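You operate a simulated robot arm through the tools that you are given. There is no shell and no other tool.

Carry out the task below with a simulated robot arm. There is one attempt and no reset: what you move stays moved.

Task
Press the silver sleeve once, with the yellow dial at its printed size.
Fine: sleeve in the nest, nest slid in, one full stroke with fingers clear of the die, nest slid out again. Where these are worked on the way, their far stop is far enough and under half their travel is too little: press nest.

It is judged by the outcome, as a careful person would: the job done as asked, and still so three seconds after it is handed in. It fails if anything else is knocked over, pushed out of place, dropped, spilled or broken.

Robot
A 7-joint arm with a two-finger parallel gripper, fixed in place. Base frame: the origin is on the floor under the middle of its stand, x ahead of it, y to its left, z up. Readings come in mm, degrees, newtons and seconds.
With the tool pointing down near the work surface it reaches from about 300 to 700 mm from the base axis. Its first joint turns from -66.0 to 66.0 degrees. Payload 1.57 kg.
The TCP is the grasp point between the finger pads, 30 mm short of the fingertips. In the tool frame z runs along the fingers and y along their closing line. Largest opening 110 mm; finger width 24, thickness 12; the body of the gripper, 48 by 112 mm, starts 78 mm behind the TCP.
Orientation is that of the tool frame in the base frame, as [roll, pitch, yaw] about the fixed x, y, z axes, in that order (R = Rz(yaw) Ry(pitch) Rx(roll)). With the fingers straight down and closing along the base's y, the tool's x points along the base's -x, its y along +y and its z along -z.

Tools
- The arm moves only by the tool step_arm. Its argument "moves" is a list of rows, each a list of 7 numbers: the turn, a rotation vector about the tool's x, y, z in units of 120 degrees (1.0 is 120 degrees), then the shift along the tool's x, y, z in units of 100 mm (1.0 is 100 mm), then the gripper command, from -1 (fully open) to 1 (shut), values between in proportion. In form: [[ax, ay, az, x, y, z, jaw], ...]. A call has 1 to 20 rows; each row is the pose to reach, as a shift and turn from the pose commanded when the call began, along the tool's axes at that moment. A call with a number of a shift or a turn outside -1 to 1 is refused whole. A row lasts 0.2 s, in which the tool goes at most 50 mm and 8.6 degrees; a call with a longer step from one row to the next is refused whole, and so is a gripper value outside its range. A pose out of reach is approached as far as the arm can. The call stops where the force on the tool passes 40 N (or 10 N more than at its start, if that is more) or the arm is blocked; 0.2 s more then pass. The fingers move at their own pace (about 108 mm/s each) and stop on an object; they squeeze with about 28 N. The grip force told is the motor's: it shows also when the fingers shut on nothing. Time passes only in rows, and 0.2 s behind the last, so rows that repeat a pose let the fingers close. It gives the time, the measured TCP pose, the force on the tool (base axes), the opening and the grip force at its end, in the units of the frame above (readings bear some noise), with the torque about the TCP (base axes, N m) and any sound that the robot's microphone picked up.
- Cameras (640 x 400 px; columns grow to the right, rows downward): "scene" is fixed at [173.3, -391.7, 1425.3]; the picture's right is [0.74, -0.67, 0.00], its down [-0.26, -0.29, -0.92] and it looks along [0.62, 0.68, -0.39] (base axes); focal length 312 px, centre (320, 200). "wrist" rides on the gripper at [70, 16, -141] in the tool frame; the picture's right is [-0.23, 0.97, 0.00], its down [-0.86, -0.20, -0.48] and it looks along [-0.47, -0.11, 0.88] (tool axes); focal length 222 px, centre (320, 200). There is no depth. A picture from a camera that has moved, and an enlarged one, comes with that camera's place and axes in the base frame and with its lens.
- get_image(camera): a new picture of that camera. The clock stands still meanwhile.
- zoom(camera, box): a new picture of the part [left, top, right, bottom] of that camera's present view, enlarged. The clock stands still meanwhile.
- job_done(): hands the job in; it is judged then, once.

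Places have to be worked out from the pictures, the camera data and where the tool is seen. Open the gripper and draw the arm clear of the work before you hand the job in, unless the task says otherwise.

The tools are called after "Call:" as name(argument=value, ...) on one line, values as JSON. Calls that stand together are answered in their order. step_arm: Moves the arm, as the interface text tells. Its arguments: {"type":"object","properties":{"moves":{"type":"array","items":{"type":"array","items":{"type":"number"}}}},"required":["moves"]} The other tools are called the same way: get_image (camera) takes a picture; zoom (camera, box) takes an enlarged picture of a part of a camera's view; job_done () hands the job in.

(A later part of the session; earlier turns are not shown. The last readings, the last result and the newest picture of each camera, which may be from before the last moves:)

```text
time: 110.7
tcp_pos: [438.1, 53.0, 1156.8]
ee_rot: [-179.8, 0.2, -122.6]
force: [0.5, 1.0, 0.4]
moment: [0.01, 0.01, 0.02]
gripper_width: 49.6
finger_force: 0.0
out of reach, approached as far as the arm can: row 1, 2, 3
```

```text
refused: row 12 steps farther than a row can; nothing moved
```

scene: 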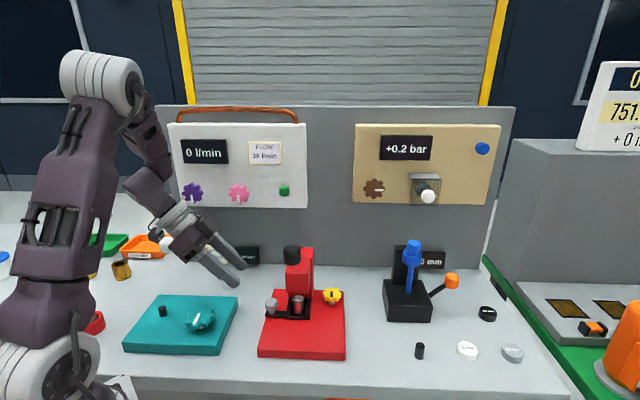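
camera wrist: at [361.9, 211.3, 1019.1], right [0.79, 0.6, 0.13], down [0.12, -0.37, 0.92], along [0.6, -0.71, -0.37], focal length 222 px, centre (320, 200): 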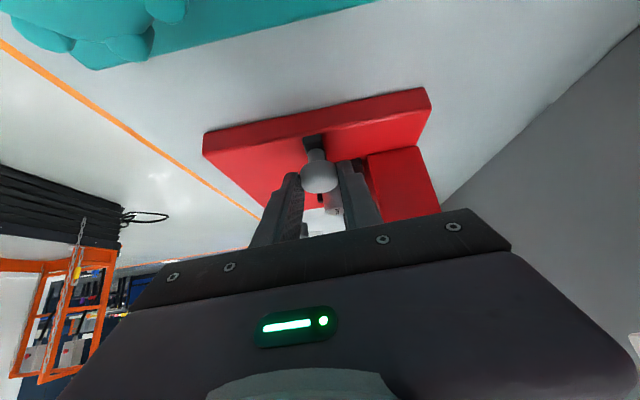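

The arm reports a reach limit here, probably an odd elbow posture. I look before moving further.

Call:
get_image(camera="scene")

Call:
get_image(camera="wrist")

```text
taken
```

scene: 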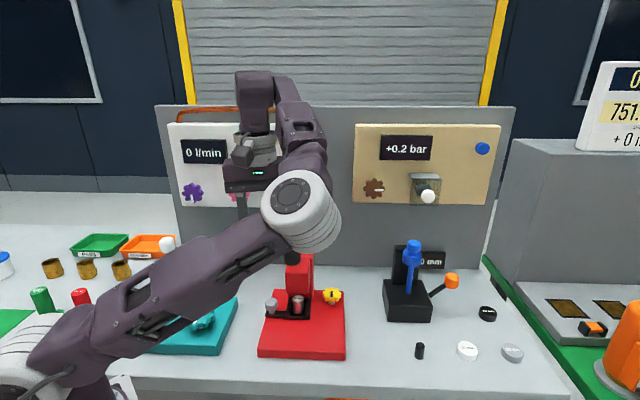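

```text
taken
camera wrist: at [385.2, 3.4, 1298.6], right [-0.7, 0.72, 0.0], down [0.63, 0.61, 0.48], along [0.35, 0.33, -0.88], focal length 222 px, centre (320, 200)
```

wrist: 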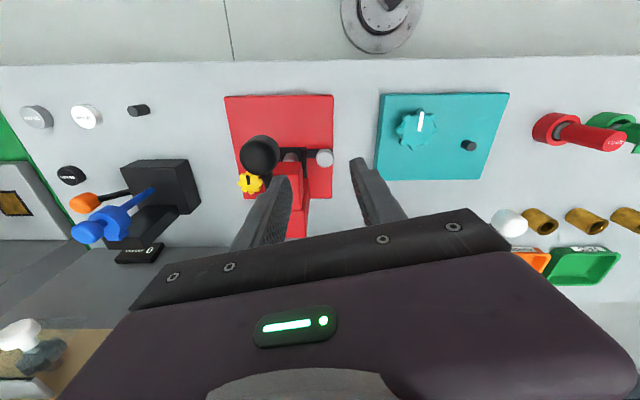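

The elbow has swung into an awkward posture. I back out by reversing the wrist rotation and returning to the known good waypoint (≈(452, 88, 1205), yaw 150°).

Call:
step_arm(moves=[[0, 0, 0.066, -0.05, 0.01, -0.1, 0.1], [0, 0, 0.132, -0.1, 0.02, -0.2, 0.1], [0, 0, 0.198, -0.15, 0.03, -0.3, 0.1], [0, 0, 0.264, -0.2, 0.04, -0.4, 0.1], [0, 0, 0.33, -0.25, 0.05, -0.45, 0.1], [0, 0, 0.396, -0.3, 0.06, -0.48, 0.1], [0, 0, 0.462, -0.35, 0.07, -0.48, 0.1], [0, 0, 0.528, -0.37, 0.07, -0.48, 0.1], [0, 0, 0.594, -0.37, 0.07, -0.48, 0.1], [0, 0, 0.66, -0.37, 0.07, -0.48, 0.1], [0, 0, 0.728, -0.37, 0.07, -0.48, 0.1]])

Call:
get_image(camera="scene")

```text
time: 113.1
tcp_pos: [452.9, 90.8, 1202.2]
ee_rot: [179.9, 0.3, 149.9]
force: [0.4, -0.4, -0.2]
moment: [0.02, -0.03, -0.01]
gripper_width: 49.5
finger_force: 0.1
```

```text
taken
```

scene: 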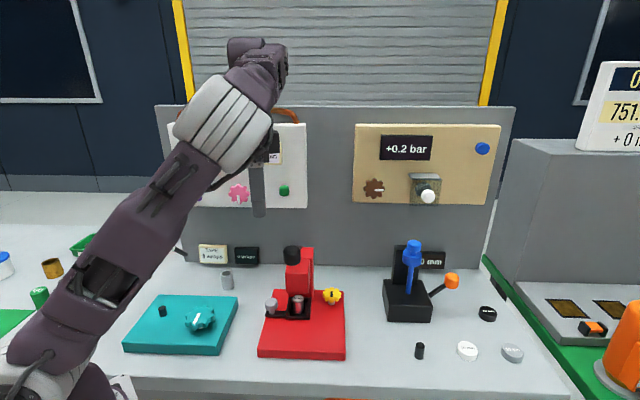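

Recovered to the good waypoint. I repeat the crossing that worked before (to about (506, −5, 1205), yaw −109°).

Call:
step_arm(moves=[[0, 0, -0.07, -0.2, -0.11, 0, 0.1], [0, 0, -0.14, -0.4, -0.22, 0, 0.1], [0, 0, -0.21, -0.6, -0.33, 0, 0.1], [0, 0, -0.28, -0.8, -0.44, 0, 0.1], [0, 0, -0.35, -0.951, -0.548, 0, 0.1], [0, 0, -0.42, -0.951, -0.548, 0, 0.1], [0, 0, -0.49, -0.951, -0.548, 0, 0.1], [0, 0, -0.56, -0.951, -0.548, 0, 0.1], [0, 0, -0.63, -0.951, -0.548, 0, 0.1], [0, 0, -0.7, -0.951, -0.548, 0, 0.1], [0, 0, -0.77, -0.951, -0.548, 0, 0.1], [0, 0, -0.84, -0.951, -0.548, 0, 0.1]])

Call:
get_image(camera="scene")

```text
time: 115.7
tcp_pos: [397.1, 63.5, 1142.2]
ee_rot: [-179.7, 0.1, -109.3]
force: [-0.2, -0.4, -0.1]
moment: [-0.05, -0.02, -0.01]
gripper_width: 49.4
finger_force: 0.1
out of reach, approached as far as the arm can: row 7, 8, 9, 10, 11, 12
```

```text
taken
```

scene: 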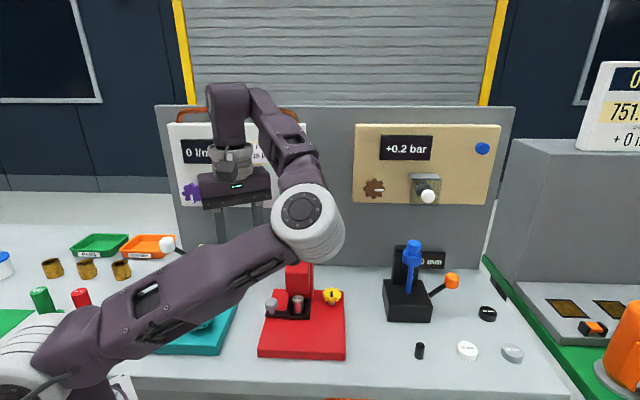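

The same awkward branch appears, so the straight crossing is not usable from this posture. I unwind the way I came: back to the left side first.

Call:
step_arm(moves=[[0, 0, 0.0673, -0.1, 0.02, -0.03, 0.1], [0, 0, 0.1346, -0.2, 0.04, -0.06, 0.1], [0, 0, 0.2019, -0.3, 0.06, -0.09, 0.1], [0, 0, 0.2692, -0.4, 0.08, -0.12, 0.1], [0, 0, 0.3365, -0.5, 0.1, -0.15, 0.1], [0, 0, 0.4038, -0.6, 0.12, -0.18, 0.1], [0, 0, 0.4711, -0.7, 0.13, -0.2, 0.1], [0, 0, 0.5384, -0.8, 0.147, -0.2, 0.1], [0, 0, 0.6057, -0.844, 0.147, -0.2, 0.1], [0, 0, 0.673, -0.844, 0.147, -0.2, 0.1], [0, 0, 0.7403, -0.844, 0.147, -0.2, 0.1], [0, 0, 0.8076, -0.844, 0.147, -0.2, 0.1], [0, 0, 0.8749, -0.844, 0.147, -0.2, 0.1], [0, 0, 0.942, -0.844, 0.147, -0.2, 0.1]])

Call:
get_image(camera="scene")

```text
time: 118.7
tcp_pos: [415.9, 147.4, 1160.9]
ee_rot: [179.9, 0.2, 137.8]
force: [-0.1, -0.1, -0.5]
moment: [0.02, 0.02, 0.03]
gripper_width: 49.3
finger_force: 0.0
```

```text
taken
```

scene: 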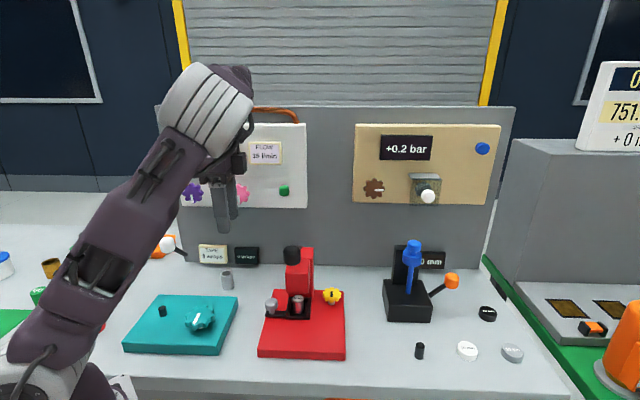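

I tilt forward again as on the way in, to bring the elbow back to its good side.

Call:
step_arm(moves=[[0, -0.067, 0, 0, 0, 0, 0.1], [0, -0.134, 0, 0, 0, 0, 0.1], [0, -0.2, 0, 0, 0, 0, 0.1], [0, -0.267, 0, 0, 0, 0, 0.1], [0, -0.334, 0, 0, 0, 0, 0.1]])

Call:
get_image(camera="scene")

```text
time: 119.9
tcp_pos: [414.7, 148.8, 1162.7]
ee_rot: [179.8, 40.4, 137.5]
force: [0.0, -0.4, 1.0]
moment: [0.0, -0.01, 0.03]
gripper_width: 49.4
finger_force: 0.1
```

```text
taken
```

scene: 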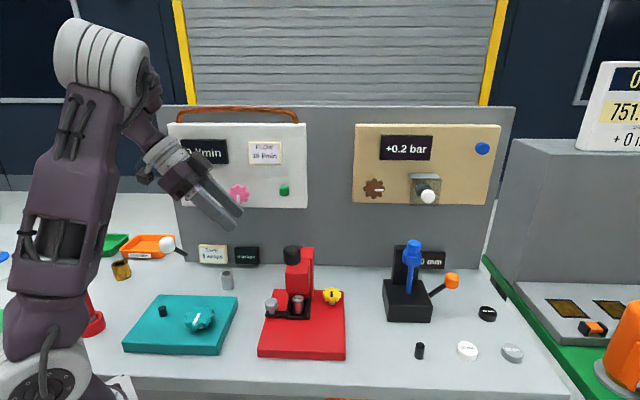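

Elbow is good again. I retrace: forward of the press first (along the bench front), then right, staying in front of the lever.

Call:
step_arm(moves=[[0, 0, 0, 0.06, -0.24, 0.08, 0.1], [0, 0, 0, 0.13, -0.48, 0.15, 0.1], [0, 0, 0, 0.19, -0.72, 0.23, 0.1], [0, 0, 0, 0.257, -0.95, 0.306, 0.1]])

Call:
step_arm(moves=[[0, 0, 0, -0.07, -0.16, 0.23, 0.1], [0, 0, 0, -0.14, -0.32, 0.46, 0.1], [0, 0, 0, -0.203, -0.47, 0.692, 0.1]])

Call:
step_arm(moves=[[0, 0, 0, -0.276, 0, 0.232, 0.1], [0, 0, 0, -0.552, 0, 0.463, 0.1]])

Call:
get_image(camera="scene")

```text
time: 120.9
tcp_pos: [349.8, 77.8, 1119.7]
ee_rot: [179.8, 40.2, 137.7]
force: [-0.1, -0.5, -0.3]
moment: [0.02, 0.0, -0.02]
gripper_width: 49.4
finger_force: 0.0
```

```text
time: 121.7
tcp_pos: [367.5, 4.2, 1082.2]
ee_rot: [179.8, 40.1, 137.9]
force: [-0.3, -0.5, -0.2]
moment: [0.02, -0.01, -0.03]
gripper_width: 49.6
finger_force: 0.0
```

```text
time: 122.3
tcp_pos: [420.9, -45.8, 1082.3]
ee_rot: [179.8, 40.2, 137.8]
force: [-0.2, 0.9, 0.0]
moment: [0.02, 0.01, 0.02]
gripper_width: 49.5
finger_force: 0.0
```

```text
taken
```

scene: 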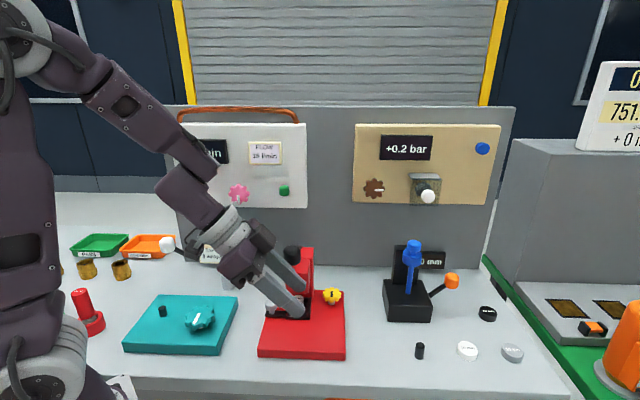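

Posture matches the earlier good one. I swing back 90° to face the bench from the front.

Call:
step_arm(moves=[[-0.0402, 0, -0.0479, 0, 0, 0, 0.1], [-0.0804, 0, -0.0958, 0, 0, 0, 0.1], [-0.1206, 0, -0.1436, 0, 0, 0, 0.1], [-0.1608, 0, -0.1915, 0, 0, 0, 0.1], [-0.201, 0, -0.2394, 0, 0, 0, 0.1], [-0.2412, 0, -0.2873, 0, 0, 0, 0.1], [-0.2814, 0, -0.3351, 0, 0, 0, 0.1], [-0.3216, 0, -0.383, 0, 0, 0, 0.1], [-0.3618, 0, -0.4309, 0, 0, 0, 0.1], [-0.402, 0, -0.4788, 0, 0, 0, 0.1], [-0.4422, 0, -0.5266, 0, 0, 0, 0.1], [-0.4823, 0, -0.5745, 0, 0, 0, 0.1]])

Call:
get_image(camera="scene")

```text
time: 124.9
tcp_pos: [333.2, -15.2, 1102.0]
ee_rot: [-177.2, 42.1, -147.1]
force: [0.3, 0.5, 0.5]
moment: [0.01, 0.01, -0.01]
gripper_width: 49.3
finger_force: 0.1
out of reach, approached as far as the arm can: row 5, 6, 7, 8, 9, 10, 11, 12
```

```text
taken
```

scene: 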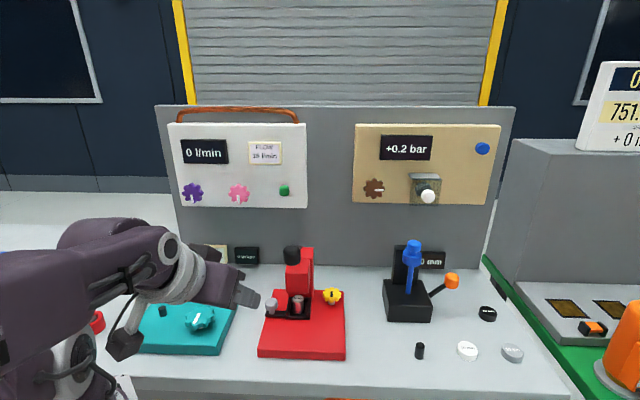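

The wrist ran into a limit and folded the arm. I reverse this rotation to get back to the left-facing pose, then plan a cleaner route through the starting posture.

Call:
step_arm(moves=[[0.0419, 0, 0.0464, -0.03, -0.074, 0.053, 0.1], [0.0838, 0, 0.0928, -0.06, -0.148, 0.106, 0.1], [0.1257, 0, 0.1392, -0.09, -0.22, 0.159, 0.1], [0.1676, 0, 0.1856, -0.12, -0.295, 0.212, 0.1], [0.2095, 0, 0.232, -0.15, -0.37, 0.265, 0.1], [0.2514, 0, 0.2784, -0.18, -0.44, 0.318, 0.1], [0.2933, 0, 0.3248, -0.21, -0.516, 0.371, 0.1], [0.3352, 0, 0.3712, -0.24, -0.59, 0.424, 0.1], [0.3771, 0, 0.4176, -0.27, -0.664, 0.477, 0.1], [0.419, 0, 0.464, -0.289, -0.738, 0.53, 0.1]])

Call:
get_image(camera="scene")

```text
time: 127.1
tcp_pos: [418.2, -49.9, 1086.2]
ee_rot: [-179.4, 44.3, 136.3]
force: [0.7, -0.6, -0.6]
moment: [-0.01, -0.03, 0.01]
gripper_width: 49.4
finger_force: 0.1
out of reach, approached as far as the arm can: row 1, 2, 3, 4, 5, 6
```

```text
taken
```

scene: 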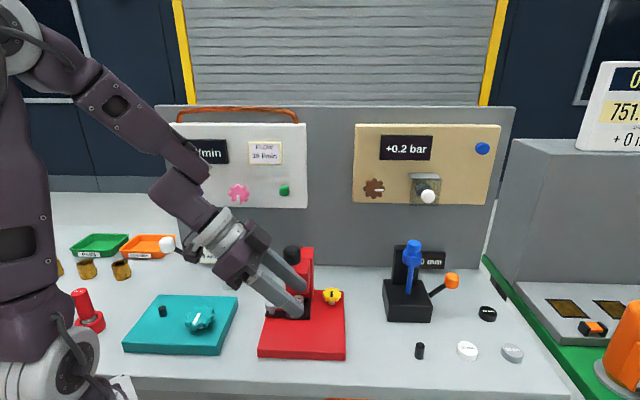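

Back at the left-facing pose. In this arm branch the wrist can no longer turn counter-clockwise, so I'll level the tool here (in front of the lever) and try turning clockwise the other way round to the dial angle instead.

Call:
step_arm(moves=[[0, 0.0615, 0, -0.1, 0, -0.12, 0.1], [0, 0.123, 0, -0.2, 0, -0.24, 0.1], [0, 0.1845, 0, -0.3, 0, -0.36, 0.1], [0, 0.246, 0, -0.4, 0, -0.48, 0.1], [0, 0.3075, 0, -0.5, 0, -0.55, 0.1], [0, 0.369, 0, -0.55, 0, -0.55, 0.1]])

Call:
get_image(camera="scene")

```text
time: 128.5
tcp_pos: [337.9, -58.5, 1171.7]
ee_rot: [-179.5, 0.0, 136.0]
force: [0.1, -0.7, 0.5]
moment: [0.0, 0.0, -0.04]
gripper_width: 49.5
finger_force: 0.1
out of reach, approached as far as the arm can: row 4, 5, 6
```

```text
taken
```

scene: 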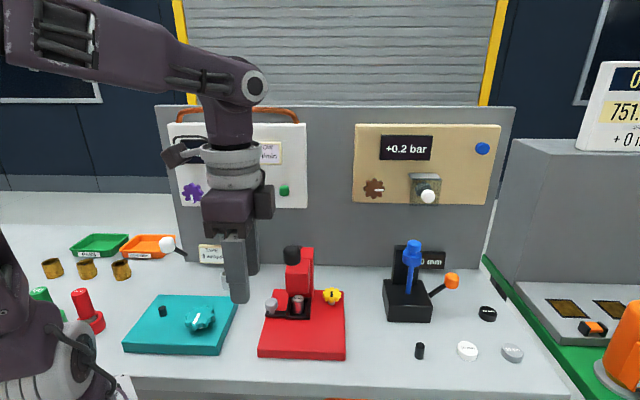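

Levelled at the front. I try rotating clockwise here.

Call:
step_arm(moves=[[0, 0, 0.069, 0, 0, 0, 0.1], [0, 0, 0.138, 0, 0, 0, 0.1], [0, 0, 0.207, 0, 0, 0, 0.1], [0, 0, 0.276, 0, 0, 0, 0.1], [0, 0, 0.345, 0, 0, 0, 0.1], [0, 0, 0.414, 0, 0, 0, 0.1]])

Call:
get_image(camera="scene")

```text
time: 129.9
tcp_pos: [337.3, -59.9, 1170.9]
ee_rot: [-179.6, 0.3, 86.1]
force: [-0.6, 0.0, 0.1]
moment: [0.02, 0.03, 0.01]
gripper_width: 49.4
finger_force: 0.0
```

```text
taken
```

scene: 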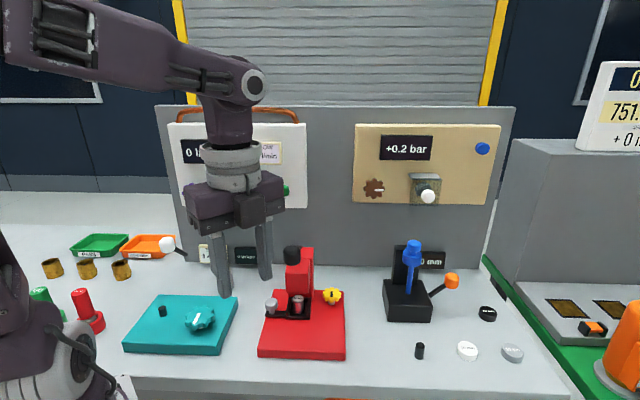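

Clockwise turning works smoothly with just the last joint. I continue to yaw −20°.

Call:
step_arm(moves=[[0, 0, 0.068, 0, 0, 0, 0.1], [0, 0, 0.136, 0, 0, 0, 0.1], [0, 0, 0.204, 0, 0, 0, 0.1], [0, 0, 0.272, 0, 0, 0, 0.1], [0, 0, 0.34, 0, 0, 0, 0.1], [0, 0, 0.408, 0, 0, 0, 0.1], [0, 0, 0.476, 0, 0, 0, 0.1], [0, 0, 0.544, 0, 0, 0, 0.1], [0, 0, 0.612, 0, 0, 0, 0.1], [0, 0, 0.68, 0, 0, 0, 0.1], [0, 0, 0.748, 0, 0, 0, 0.1], [0, 0, 0.816, 0, 0, 0, 0.1], [0, 0, 0.883, 0, 0, 0, 0.1]])

Call:
get_image(camera="scene")

```text
time: 132.7
tcp_pos: [336.2, -58.7, 1173.9]
ee_rot: [179.6, 0.3, -19.9]
force: [0.8, 0.3, -1.3]
moment: [0.03, 0.01, 0.02]
gripper_width: 49.4
finger_force: 0.1
```

```text
taken
```

scene: 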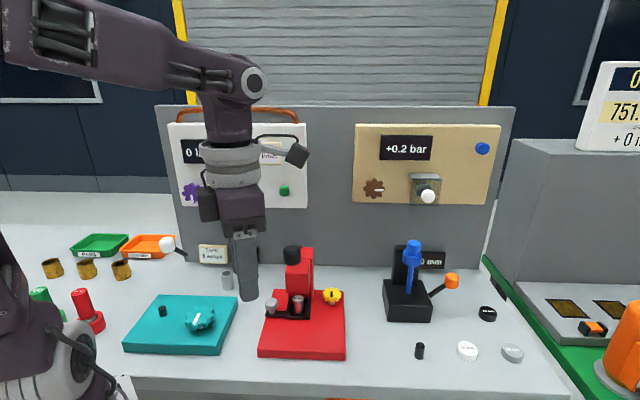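

Now at the dial-grip angle. I move right along the bench front towards the dial side.

Call:
step_arm(moves=[[0.003, 0.0025, 0, 0.24, -0.112, 0.0, 0.0], [0.003, 0.0025, 0, 0.48, -0.224, 0.0, 0.0], [0.003, 0.0025, 0, 0.72, -0.336, 0.0, 0.0], [0.003, 0.0025, 0, 0.95, -0.447, 0.0, 0.0]])

Call:
step_arm(moves=[[0, 0, 0, 0.24, -0.112, 0.05, 0.0], [0, 0, 0, 0.48, -0.224, 0.1, 0.0], [0, 0, 0, 0.72, -0.336, 0.15, 0.0], [0, 0, 0, 0.95, -0.447, 0.17, 0.0]])

Call:
get_image(camera="scene")

```text
time: 133.7
tcp_pos: [337.4, -61.6, 1174.1]
ee_rot: [179.9, 0.0, -19.7]
force: [0.1, -0.8, 0.8]
moment: [-0.01, -0.02, 0.0]
gripper_width: 55.0
finger_force: 0.0
out of reach, approached as far as the arm can: row 1, 2, 3, 4
```

```text
time: 134.7
tcp_pos: [338.4, -63.1, 1173.0]
ee_rot: [179.9, -0.1, -19.7]
force: [-0.9, -0.2, -0.6]
moment: [0.01, 0.01, 0.0]
gripper_width: 54.8
finger_force: 0.0
out of reach, approached as far as the arm can: row 1, 2, 3, 4
```

```text
taken
```

scene: 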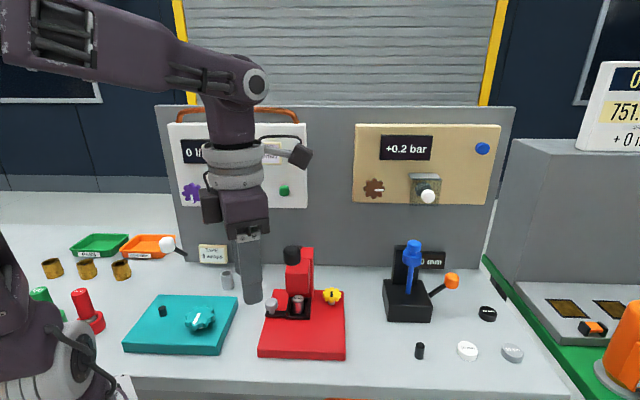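

The arm won't extend outwards in this posture. I try rising towards the starting height to let it unfold.

Call:
step_arm(moves=[[0, 0, 0, 0, 0, -0.3, 0.0], [0, 0, 0, 0, 0, -0.6, 0.0], [0, 0, 0, 0, 0, -0.95, 0.0]])

Call:
get_image(camera="scene")

```text
time: 135.5
tcp_pos: [329.3, -61.4, 1269.0]
ee_rot: [179.9, 0.0, -19.7]
force: [-0.5, -0.1, 0.1]
moment: [-0.02, 0.01, -0.03]
gripper_width: 55.1
finger_force: 0.1
out of reach, approached as far as the arm can: row 2, 3
```

```text
taken
```

scene: 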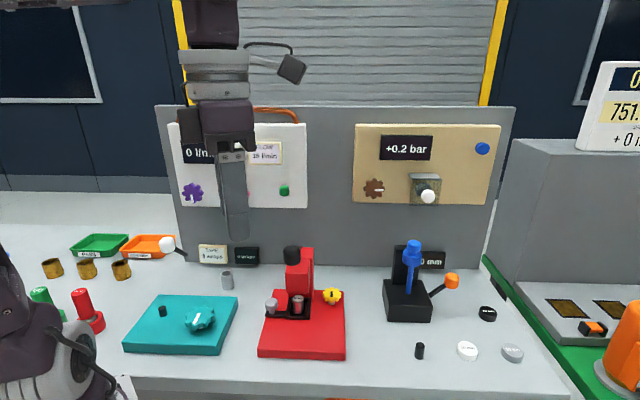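

I look at the whole arm posture with an edge-centred view.

Call:
zoom(camera="scene", box=[0, 0, 2, 400])

Call:
zoom(camera="scene", box=[0, 0, 640, 2])

```text
1.00 times, centred on (1, 200) of scene (not enlarged: the box is as wide or as high as the picture)
camera zoom: at [173.3, -391.7, 1425.3], right [0.74, -0.67, 0.0], down [-0.26, -0.29, -0.92], along [0.62, 0.68, -0.39], focal length 312 px, centre (639, 200)
```

zoom: 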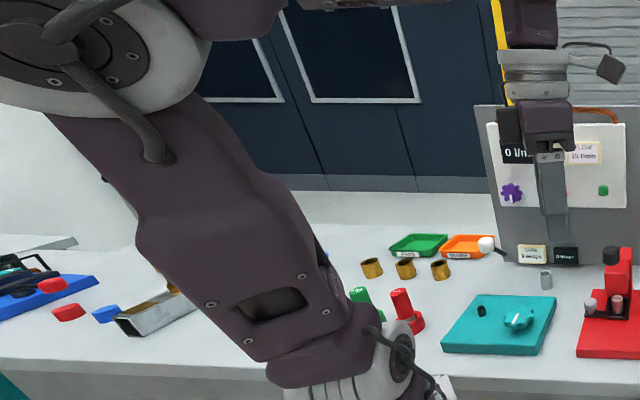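

```text
1.00 times, centred on (320, 1) of scene (not enlarged: the box is as wide or as high as the picture)
camera zoom: at [173.3, -391.7, 1425.3], right [0.74, -0.67, 0.0], down [-0.26, -0.29, -0.92], along [0.62, 0.68, -0.39], focal length 312 px, centre (320, 399)
```

zoom: 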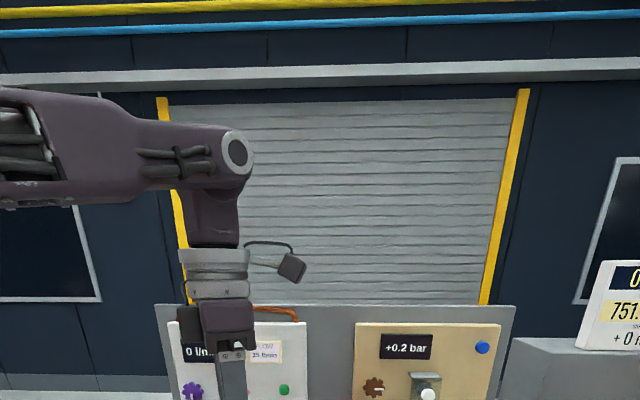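

The elbow has swung out to the right side of the robot. I'll relax it by moving the hand to the left and outwards at height, then sweep back right at larger radius.

Call:
step_arm(moves=[[0, 0, 0, -0.05, -0.4, 0.1, 0.0], [0, 0, 0, -0.05, -0.8, 0.2, 0.0]])

Call:
get_image(camera="scene")

```text
time: 136.1
tcp_pos: [316.2, -12.9, 1241.1]
ee_rot: [179.8, -0.2, -19.8]
force: [-1.1, 0.1, 0.4]
moment: [0.0, 0.01, -0.02]
gripper_width: 55.0
finger_force: 0.1
out of reach, approached as far as the arm can: row 1, 2
```

```text
taken
```

scene: 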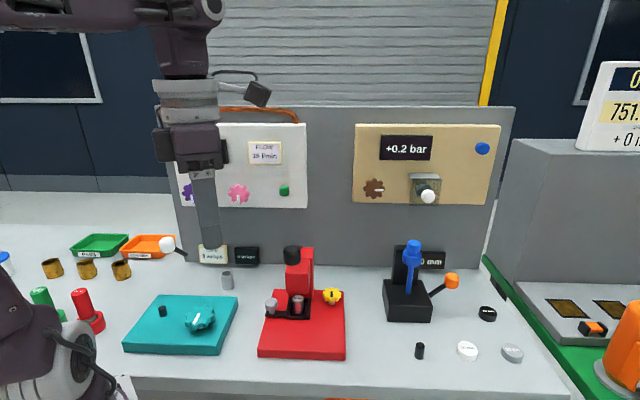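

The hand cannot extend because the shoulder is folded to the back-left. Extending in the shoulder's own plane (left-forward) should unfold it, so I move left at z≈1220, well above everything.

Call:
step_arm(moves=[[0, 0, 0, -0.27, -0.25, 0.07, 0.0], [0, 0, 0, -0.54, -0.5, 0.14, 0.0], [0, 0, 0, -0.81, -0.77, 0.2, 0.0]])

Call:
step_arm(moves=[[0, 0, 0, -0.1, -0.3, 0, 0.0], [0, 0, 0, -0.2, -0.6, 0, 0.0], [0, 0, 0, -0.3, -0.95, 0, 0.0]])

Call:
zoom(camera="scene", box=[0, 0, 2, 400])

```text
time: 136.9
tcp_pos: [262.4, 30.1, 1208.2]
ee_rot: [179.8, -0.4, -19.7]
force: [0.6, 0.1, -0.3]
moment: [-0.01, 0.01, 0.04]
gripper_width: 55.1
finger_force: 0.0
out of reach, approached as far as the arm can: row 1, 2, 3
```

```text
time: 137.7
tcp_pos: [260.4, 31.0, 1202.6]
ee_rot: [179.9, -0.1, -19.7]
force: [-1.2, 0.6, -0.6]
moment: [-0.03, 0.0, -0.03]
gripper_width: 54.8
finger_force: 0.0
out of reach, approached as far as the arm can: row 1, 2, 3
```

```text
1.00 times, centred on (1, 200) of scene (not enlarged: the box is as wide or as high as the picture)
camera zoom: at [173.3, -391.7, 1425.3], right [0.74, -0.67, 0.0], down [-0.26, -0.29, -0.92], along [0.62, 0.68, -0.39], focal length 312 px, centre (639, 200)
```

zoom: 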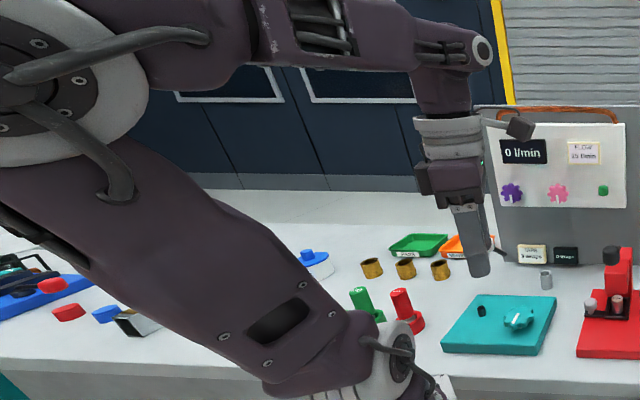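

I probe which directions are free from here with a small outward move.

Call:
step_arm(moves=[[0, 0, 0, 0.3, -0.1, 0, 0.0], [0, 0, 0, 0.6, -0.2, 0, 0.0]])

```text
time: 138.3
tcp_pos: [304.1, 9.7, 1200.6]
ee_rot: [179.9, -0.2, -19.7]
force: [-0.2, 1.1, -0.2]
moment: [-0.01, 0.0, -0.03]
gripper_width: 55.0
finger_force: 0.1
out of reach, approached as far as the arm can: row 1, 2
```

The pattern suggests the last joint is at its limit at this yaw. I rotate counter-clockwise 80° and test whether the arm then extends.

Call:
step_arm(moves=[[0, 0, -0.067, 0, 0, 0, 0.0], [0, 0, -0.134, 0, 0, 0, 0.0], [0, 0, -0.2, 0, 0, 0, 0.0], [0, 0, -0.267, 0, 0, 0, 0.0], [0, 0, -0.333, 0, 0, 0, 0.0], [0, 0, -0.4, 0, 0, 0, 0.0], [0, 0, -0.467, 0, 0, 0, 0.0], [0, 0, -0.533, 0, 0, 0, 0.0], [0, 0, -0.6, 0, 0, 0, 0.0], [0, 0, -0.667, 0, 0, 0, 0.0]])

Call:
step_arm(moves=[[0, 0, 0, 0.2, 0.1, 0, 0.0], [0, 0, 0, 0.4, 0.3, 0, 0.0], [0, 0, 0, 0.5, 0.5, 0, 0.0]])

Call:
get_image(camera="scene")

```text
time: 140.5
tcp_pos: [302.3, 8.2, 1200.5]
ee_rot: [180.0, 0.1, 60.5]
force: [0.2, 0.6, 0.1]
moment: [0.01, -0.03, 0.04]
gripper_width: 55.0
finger_force: 0.1
```

```text
time: 141.3
tcp_pos: [312.5, -0.0, 1198.8]
ee_rot: [179.8, 0.1, 60.4]
force: [0.4, -0.6, 0.7]
moment: [-0.01, -0.01, 0.02]
gripper_width: 55.2
finger_force: 0.1
out of reach, approached as far as the arm can: row 1, 2, 3
```

```text
taken
```

scene: 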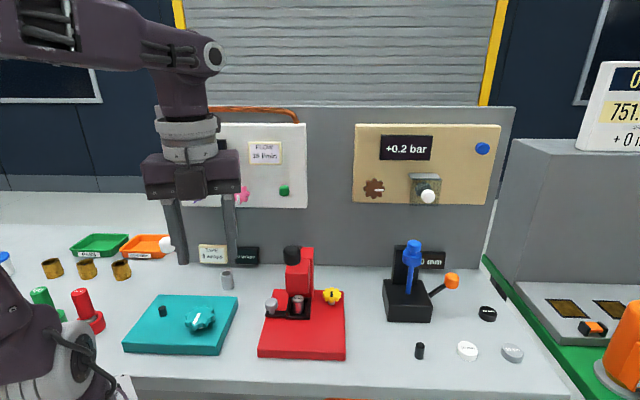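

Not the last joint either; probably the wrist pitch (flipped wrist). A lower hand makes the forearm slope down and may free it: I descend 100 mm here (in front of the bench) and probe outward again.

Call:
step_arm(moves=[[0, 0, 0, 0, 0, 0.35, 0.0], [0, 0, 0, 0, 0, 0.7, 0.0], [0, 0, 0, 0, 0, 1.0, 0.0]])

Call:
step_arm(moves=[[0, 0, 0, 0.1, 0.15, 0, 0.0], [0, 0, 0, 0.2, 0.3, 0, 0.0], [0, 0, 0, 0.3, 0.5, 0, 0.0]])

Call:
get_image(camera="scene")

```text
time: 142.1
tcp_pos: [306.9, -4.3, 1095.9]
ee_rot: [179.9, 0.1, 60.5]
force: [0.5, 0.0, -0.5]
moment: [0.0, 0.01, 0.0]
gripper_width: 55.0
finger_force: 0.1
out of reach, approached as far as the arm can: row 3
```

```text
time: 142.9
tcp_pos: [316.5, -18.4, 1112.0]
ee_rot: [-179.9, 0.1, 60.5]
force: [0.3, -0.6, -1.4]
moment: [-0.02, -0.01, 0.04]
gripper_width: 55.0
finger_force: 0.1
out of reach, approached as far as the arm can: row 1, 2, 3
```

```text
taken
```

scene: 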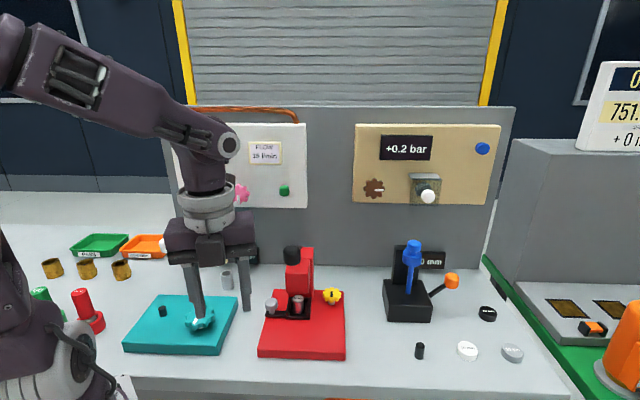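

I work out that the wrist is in a flipped solution (last joint offset by 180°). To unflip it I must tilt the tool up through the forearm's line and come back down beside it, in free space. First I turn the tool so the camera side faces the robot.

Call:
step_arm(moves=[[0, 0, -0.069, 0, 0, -0.05, 0.0], [0, 0, -0.138, 0, 0, -0.1, 0.0], [0, 0, -0.207, 0, 0, -0.15, 0.0], [0, 0, -0.276, 0, 0, -0.2, 0.0], [0, 0, -0.345, 0, 0, -0.25, 0.0], [0, 0, -0.414, 0, 0, -0.3, 0.0], [0, 0, -0.483, 0, 0, -0.35, 0.0], [0, 0, -0.552, 0, 0, -0.4, 0.0], [0, 0, -0.621, 0, 0, -0.45, 0.0], [0, 0, -0.69, 0, 0, -0.5, 0.0], [0, 0, -0.759, 0, 0, -0.55, 0.0], [0, 0, -0.828, 0, 0, -0.6, 0.0]])

Call:
get_image(camera="scene")

```text
time: 145.5
tcp_pos: [317.3, -15.2, 1169.1]
ee_rot: [-179.8, -0.1, 159.7]
force: [-0.4, -0.1, 0.1]
moment: [-0.01, 0.01, 0.01]
gripper_width: 54.7
finger_force: 0.1
```

```text
taken
```

scene: 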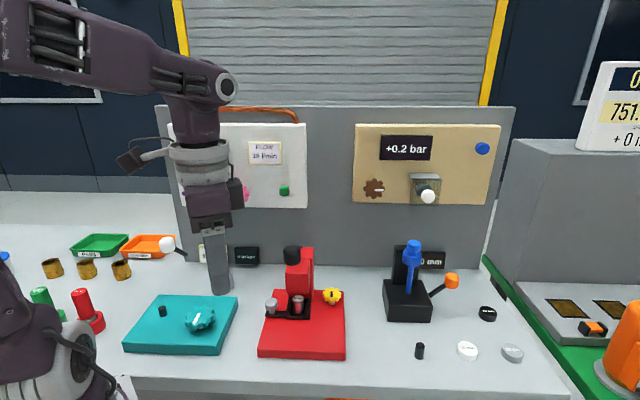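

Turned. I now try climbing towards the original start pose, where the arm geometry is nearly unique, to let it settle back to its initial posture.

Call:
step_arm(moves=[[0, 0, 0, 0, 0, -0.3, 0.0], [0, 0, 0, 0, 0, -0.6, 0.0], [0, 0, 0, 0, 0, -0.95, 0.0]])

Call:
step_arm(moves=[[0, 0, -0.056, -0.2, 0, -0.3, 0.0], [0, 0, -0.112, -0.4, 0, -0.6, 0.0], [0, 0, -0.168, -0.5, 0, -0.7, 0.0]])

Call:
zoom(camera="scene", box=[0, 0, 2, 400])

```text
time: 146.3
tcp_pos: [313.3, -18.1, 1263.3]
ee_rot: [-179.8, 0.2, 159.6]
force: [0.4, 0.3, 0.5]
moment: [0.01, 0.02, -0.02]
gripper_width: 55.1
finger_force: 0.1
out of reach, approached as far as the arm can: row 3
```

```text
time: 147.1
tcp_pos: [305.5, -26.8, 1307.7]
ee_rot: [-179.6, 0.3, 179.9]
force: [0.1, 0.8, -0.3]
moment: [-0.05, 0.01, -0.01]
gripper_width: 55.0
finger_force: 0.1
out of reach, approached as far as the arm can: row 1, 2, 3
```

```text
1.00 times, centred on (1, 200) of scene (not enlarged: the box is as wide or as high as the picture)
camera zoom: at [173.3, -391.7, 1425.3], right [0.74, -0.67, 0.0], down [-0.26, -0.29, -0.92], along [0.62, 0.68, -0.39], focal length 312 px, centre (639, 200)
```

zoom: 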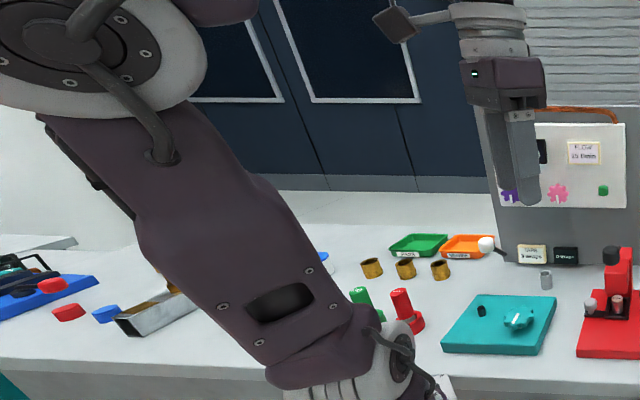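

I test an outward move from here at the original yaw.

Call:
step_arm(moves=[[0, 0, 0, -0.2, 0, 0, 0.0], [0, 0, 0, -0.4, 0, 0, 0.0], [0, 0, 0, -0.6, 0, 0, 0.0]])

Call:
get_image(camera="scene")

```text
time: 147.9
tcp_pos: [309.4, -27.4, 1292.3]
ee_rot: [-179.8, 0.1, 179.8]
force: [-0.2, 1.4, -0.7]
moment: [-0.03, 0.02, -0.03]
gripper_width: 54.9
finger_force: 0.0
out of reach, approached as far as the arm can: row 1, 2, 3
```

```text
taken
```

scene: 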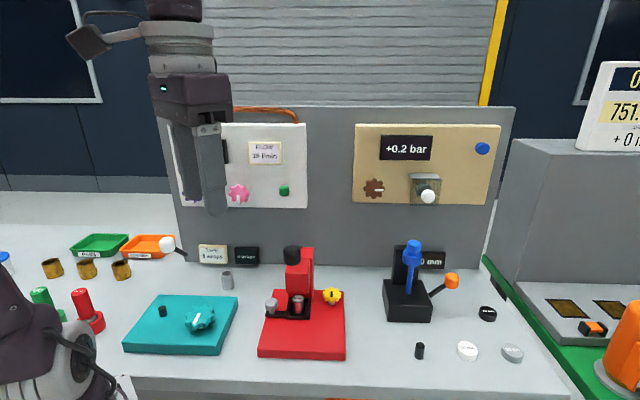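

Outward is blocked only while the tool is vertical, which fits a wrist-pitch limit in the flipped solution. I now tilt the tool up and outward about the wrist (free space, high above the bench) to pass through the straight-wrist position.

Call:
step_arm(moves=[[0, -0.067, 0, -0.27, 0, -0.02, 0.0], [0, -0.134, 0, -0.53, 0, -0.08, 0.0], [0, -0.2, 0, -0.78, 0, -0.17, 0.0], [0, -0.267, 0, -1.0, 0, -0.3, 0.0]])

Call:
get_image(camera="scene")

```text
time: 148.9
tcp_pos: [408.9, -29.8, 1323.8]
ee_rot: [179.9, 32.1, 180.0]
force: [0.5, 0.0, 0.0]
moment: [-0.01, 0.03, 0.03]
gripper_width: 55.0
finger_force: 0.2
```

```text
taken
```

scene: 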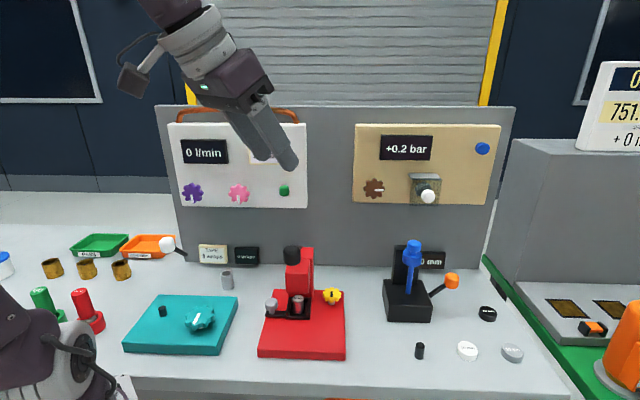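

With tilt the reach problem vanishes, confirming it. I continue tilting up another 32° about the wrist.

Call:
step_arm(moves=[[0, -0.067, 0, -0.26, 0, 0.0, 0.0], [0, -0.134, 0, -0.51, 0, -0.05, 0.0], [0, -0.2, 0, -0.74, 0, -0.14, 0.0], [0, -0.267, 0, -0.95, 0, -0.278, 0.0]])

Call:
get_image(camera="scene")

Call:
zoom(camera="scene", box=[0, 0, 640, 2])

```text
time: 149.9
tcp_pos: [471.7, -30.7, 1397.6]
ee_rot: [-179.8, 64.0, 180.0]
force: [0.7, -0.1, 0.2]
moment: [-0.05, -0.01, 0.0]
gripper_width: 55.0
finger_force: 0.2
```

```text
taken
```

scene: 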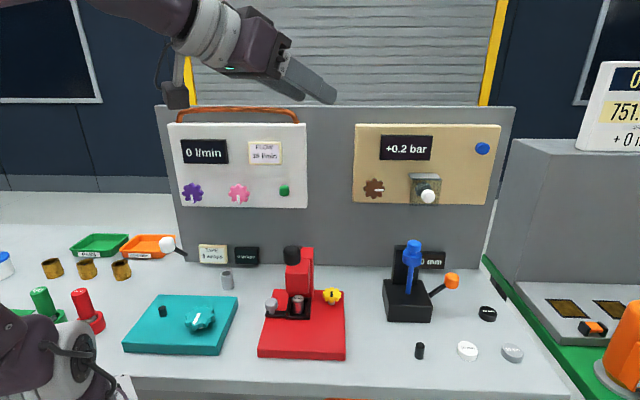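

```text
1.00 times, centred on (320, 1) of scene (not enlarged: the box is as wide or as high as the picture)
camera zoom: at [173.3, -391.7, 1425.3], right [0.74, -0.67, 0.0], down [-0.26, -0.29, -0.92], along [0.62, 0.68, -0.39], focal length 312 px, centre (320, 399)
```

zoom: 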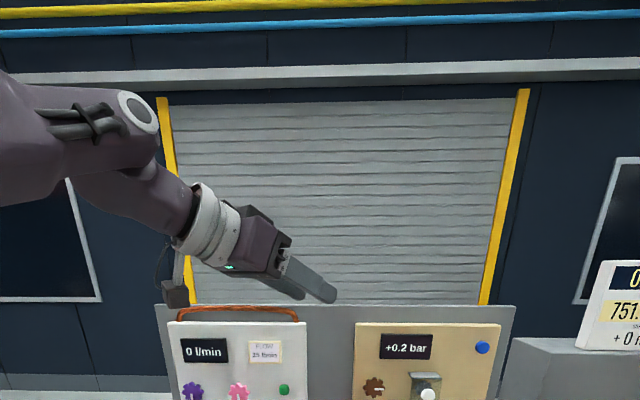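

The forearm is bent off to the left with the base joint probably at its left limit. Moving the hand to the right should bring that joint off its stop, so I sweep right at height, turning with it.

Call:
step_arm(moves=[[0.056, 0, 0.0275, 0.03, -0.24, -0.07, 0.0], [0.1125, 0, 0.055, 0.06, -0.48, -0.14, 0.0], [0.169, 0, 0.0825, 0.1, -0.72, -0.2, 0.0], [0.225, 0, 0.11, 0.13, -0.95, -0.27, 0.0]])

Call:
get_image(camera="scene")

Call:
zoom(camera="scene", box=[0, 0, 640, 2])

```text
time: 150.9
tcp_pos: [442.2, -124.8, 1395.0]
ee_rot: [179.9, 64.0, 149.7]
force: [-0.3, -0.8, 0.1]
moment: [0.01, 0.01, -0.03]
gripper_width: 55.1
finger_force: 0.0
```

```text
taken
```

scene: 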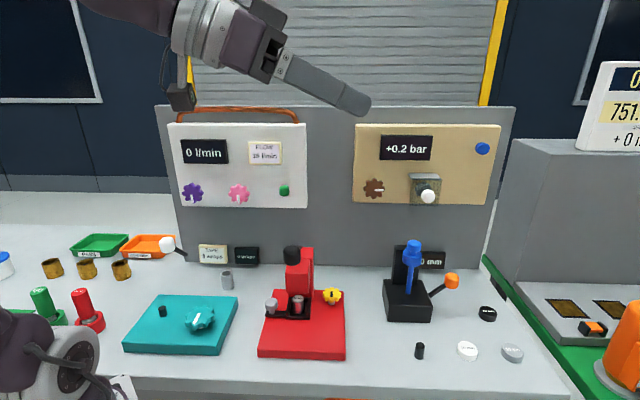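

```text
1.00 times, centred on (320, 1) of scene (not enlarged: the box is as wide or as high as the picture)
camera zoom: at [173.3, -391.7, 1425.3], right [0.74, -0.67, 0.0], down [-0.26, -0.29, -0.92], along [0.62, 0.68, -0.39], focal length 312 px, centre (320, 399)
```

zoom: 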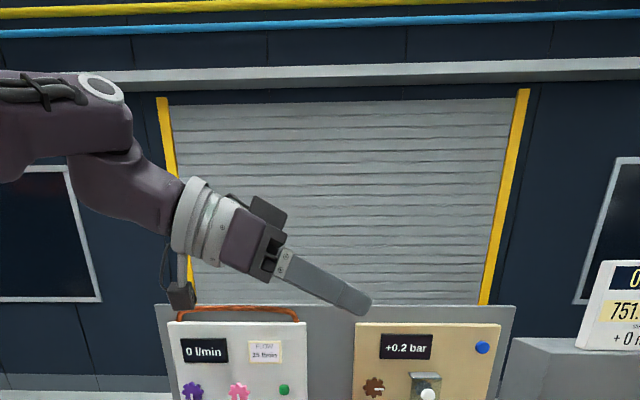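

Free motion now. I continue right and slightly down.

Call:
step_arm(moves=[[0.05, 0, 0.0243, 0.1, -0.31, 0.08, 0.0], [0.1, 0, 0.0487, 0.21, -0.62, 0.16, 0.0], [0.15, 0, 0.073, 0.32, -0.93, 0.25, 0.0]])

Call:
get_image(camera="scene")

```text
time: 151.7
tcp_pos: [404.5, -209.3, 1356.5]
ee_rot: [-180.0, 64.1, 129.7]
force: [0.8, -0.6, 0.6]
moment: [-0.01, 0.0, -0.02]
gripper_width: 55.1
finger_force: 0.1
```

```text
taken
```

scene: 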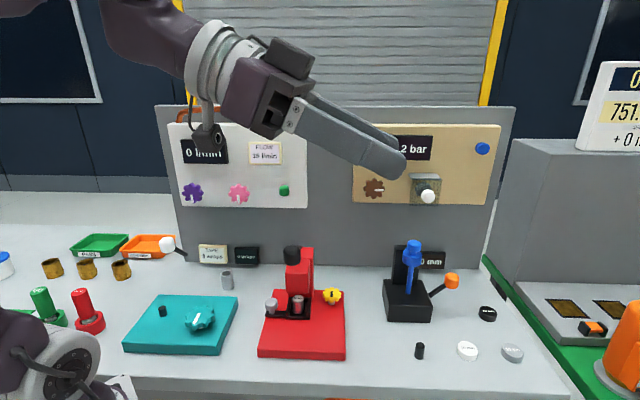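

I un-tilt to vertical here on the right, lowering a bit, and see if the reach is normal now.

Call:
step_arm(moves=[[0, 0.067, 0, 0.115, 0.02, 0.02, 0.0], [0, 0.134, 0, 0.23, 0.04, 0.04, 0.0], [0, 0.2, 0, 0.345, 0.06, 0.06, 0.0], [0, 0.267, 0, 0.46, 0.08, 0.08, 0.0], [0, 0.334, 0, 0.575, 0.1, 0.1, 0.0], [0, 0.4, 0, 0.69, 0.12, 0.13, 0.0], [0, 0.467, 0, 0.8, 0.14, 0.15, 0.0], [0, 0.534, 0, 0.918, 0.155, 0.17, 0.0]])

Call:
get_image(camera="scene")

```text
time: 153.5
tcp_pos: [328.2, -161.2, 1252.6]
ee_rot: [180.0, 0.0, 129.8]
force: [-0.1, -0.7, -0.8]
moment: [0.04, -0.02, -0.03]
gripper_width: 55.1
finger_force: 0.1
out of reach, approached as far as the arm can: row 6, 7, 8
```

```text
taken
```

scene: 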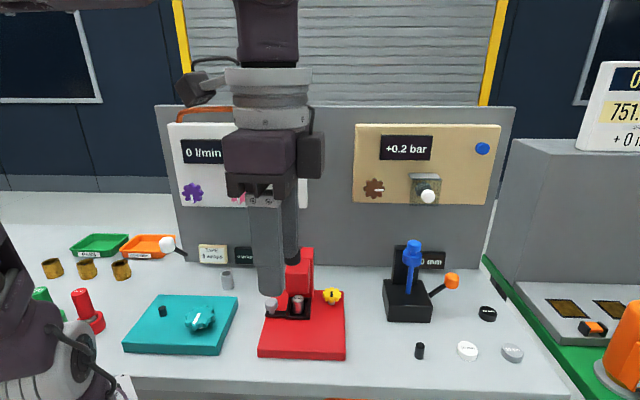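

Vertical reach is still limited; the forearm actually comes from the right (elbow near the scene camera), so the base joint is likely at its right-hand stop. I follow that direction: further right with the tool vertical, to untwist the upper arm.

Call:
step_arm(moves=[[0, 0, 0, -0.2, -0.28, 0.1, 0.0], [0, 0, 0, -0.45, -0.556, 0.25, 0.0]])

Call:
step_arm(moves=[[0, 0, 0, -0.25, -0.28, 0.1, 0.0], [0, 0, 0, -0.5, -0.556, 0.2, 0.0]])

Call:
get_image(camera="scene")

```text
time: 154.1
tcp_pos: [308.3, -211.2, 1235.8]
ee_rot: [180.0, -0.1, 129.9]
force: [-0.6, -0.4, 0.1]
moment: [0.02, -0.04, 0.02]
gripper_width: 55.1
finger_force: 0.0
out of reach, approached as far as the arm can: row 2
```

```text
time: 154.7
tcp_pos: [282.2, -264.6, 1235.7]
ee_rot: [179.8, 0.9, 129.3]
force: [0.2, 0.8, 0.6]
moment: [0.04, -0.04, 0.02]
gripper_width: 54.9
finger_force: 0.1
out of reach, approached as far as the arm can: row 1, 2
```

```text
taken
```

scene: 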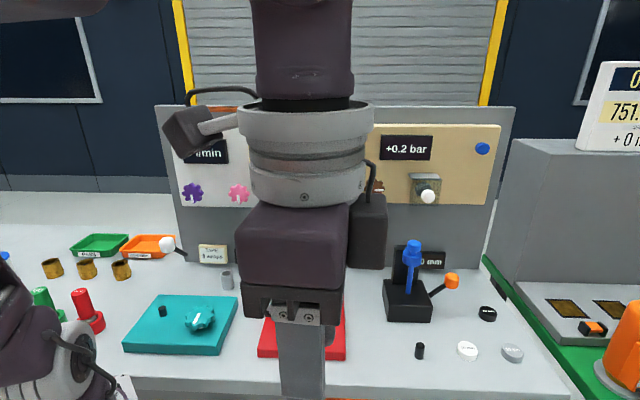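

I test how far the wrist can turn counter-clockwise here, to learn which wrist solution I'm in.

Call:
step_arm(moves=[[0, 0, -0.07, 0, 0, 0, 0.0], [0, 0, -0.14, 0, 0, 0, 0.0], [0, 0, -0.21, 0, 0, 0, 0.0], [0, 0, -0.28, 0, 0, 0, 0.0], [0, 0, -0.35, 0, 0, 0, 0.0], [0, 0, -0.42, 0, 0, 0, 0.0], [0, 0, -0.49, 0, 0, 0, 0.0], [0, 0, -0.56, 0, 0, 0, 0.0], [0, 0, -0.63, 0, 0, 0, 0.0], [0, 0, -0.7, 0, 0, 0, 0.0]])

Call:
get_image(camera="scene")

```text
time: 157.0
tcp_pos: [134.2, -105.4, 1175.6]
ee_rot: [-179.8, 1.4, -147.9]
force: [9.7, -6.2, -1.3]
moment: [-0.07, -0.17, -0.06]
gripper_width: 45.7
finger_force: 0.1
out of reach, approached as far as the arm can: row 1, 2, 3, 4, 5, 6, 7, 8, 9, 10
stopped in row 10: the force on the tool passed its limit at 60 N (the readings are from after the stop); the commanded pose is now the measured one
```

```text
taken
```

scene: 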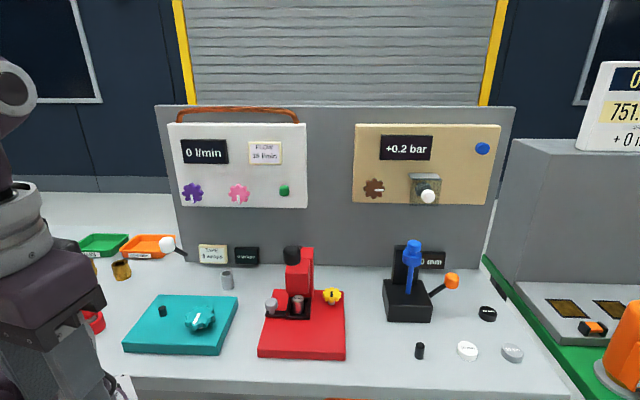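

The arm was dragged towards its own base and touched it. I back away immediately, outward and up, rotating back clockwise.

Call:
step_arm(moves=[[0, 0, 0.067, -0.05, -0.2, -0.15, 0.0], [0, 0, 0.134, -0.1, -0.4, -0.3, 0.0], [0, 0, 0.2, -0.15, -0.6, -0.45, 0.0], [0, 0, 0.267, -0.19, -0.82, -0.6, 0.0]])

Call:
get_image(camera="scene")

Call:
zoom(camera="scene", box=[0, 0, 2, 400])

```text
time: 158.0
tcp_pos: [191.3, -160.6, 1235.0]
ee_rot: [179.4, 1.3, -179.9]
force: [0.1, -0.1, -0.4]
moment: [0.01, 0.02, -0.03]
gripper_width: 55.1
finger_force: 0.1
out of reach, approached as far as the arm can: row 3, 4
```

```text
taken
```

scene: 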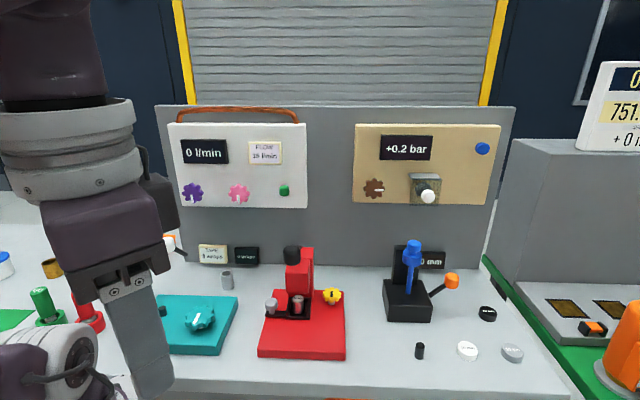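

```text
1.00 times, centred on (1, 200) of scene (not enlarged: the box is as wide or as high as the picture)
camera zoom: at [173.3, -391.7, 1425.3], right [0.74, -0.67, 0.0], down [-0.26, -0.29, -0.92], along [0.62, 0.68, -0.39], focal length 312 px, centre (639, 200)
```

zoom: 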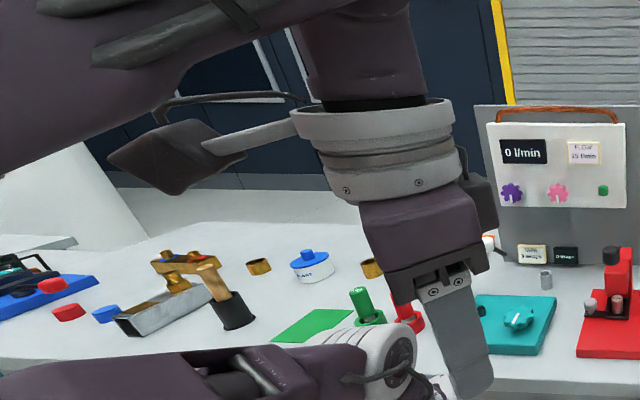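

The upper arm is leaning backwards; stretching the arm out forward and high with the tool tilted should force it straight again. I tilt the tool outward and move forward/up in free space.

Call:
step_arm(moves=[[0, -0.067, 0, -0.25, 0, -0.1, 0.0], [0, -0.134, 0, -0.5, 0, -0.2, 0.0], [0, -0.2, 0, -0.75, 0.1, -0.3, 0.0], [0, -0.267, 0, -1.0, 0.2, -0.4, 0.0]])

Call:
step_arm(moves=[[0, -0.067, 0, -0.25, 0.1, 0.0, 0.0], [0, -0.134, 0, -0.5, 0.2, -0.05, 0.0], [0, -0.2, 0, -0.75, 0.3, -0.1, 0.0], [0, -0.267, 0, -0.95, 0.4, -0.2, 0.0]])

Call:
zoom(camera="scene", box=[0, 0, 2, 400])

```text
time: 159.0
tcp_pos: [291.7, -139.8, 1278.7]
ee_rot: [179.2, 33.4, 179.8]
force: [-0.2, 0.2, 0.0]
moment: [0.04, -0.01, 0.0]
gripper_width: 55.1
finger_force: 0.1
```

```text
time: 160.0
tcp_pos: [360.1, -103.4, 1345.9]
ee_rot: [178.7, 65.4, 178.9]
force: [-0.1, -0.2, 0.1]
moment: [0.02, 0.02, -0.02]
gripper_width: 55.3
finger_force: 0.1
```

```text
1.00 times, centred on (1, 200) of scene (not enlarged: the box is as wide or as high as the picture)
camera zoom: at [173.3, -391.7, 1425.3], right [0.74, -0.67, 0.0], down [-0.26, -0.29, -0.92], along [0.62, 0.68, -0.39], focal length 312 px, centre (639, 200)
```

zoom: 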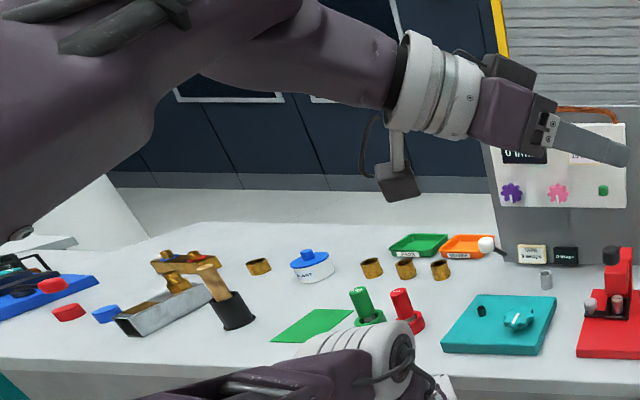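

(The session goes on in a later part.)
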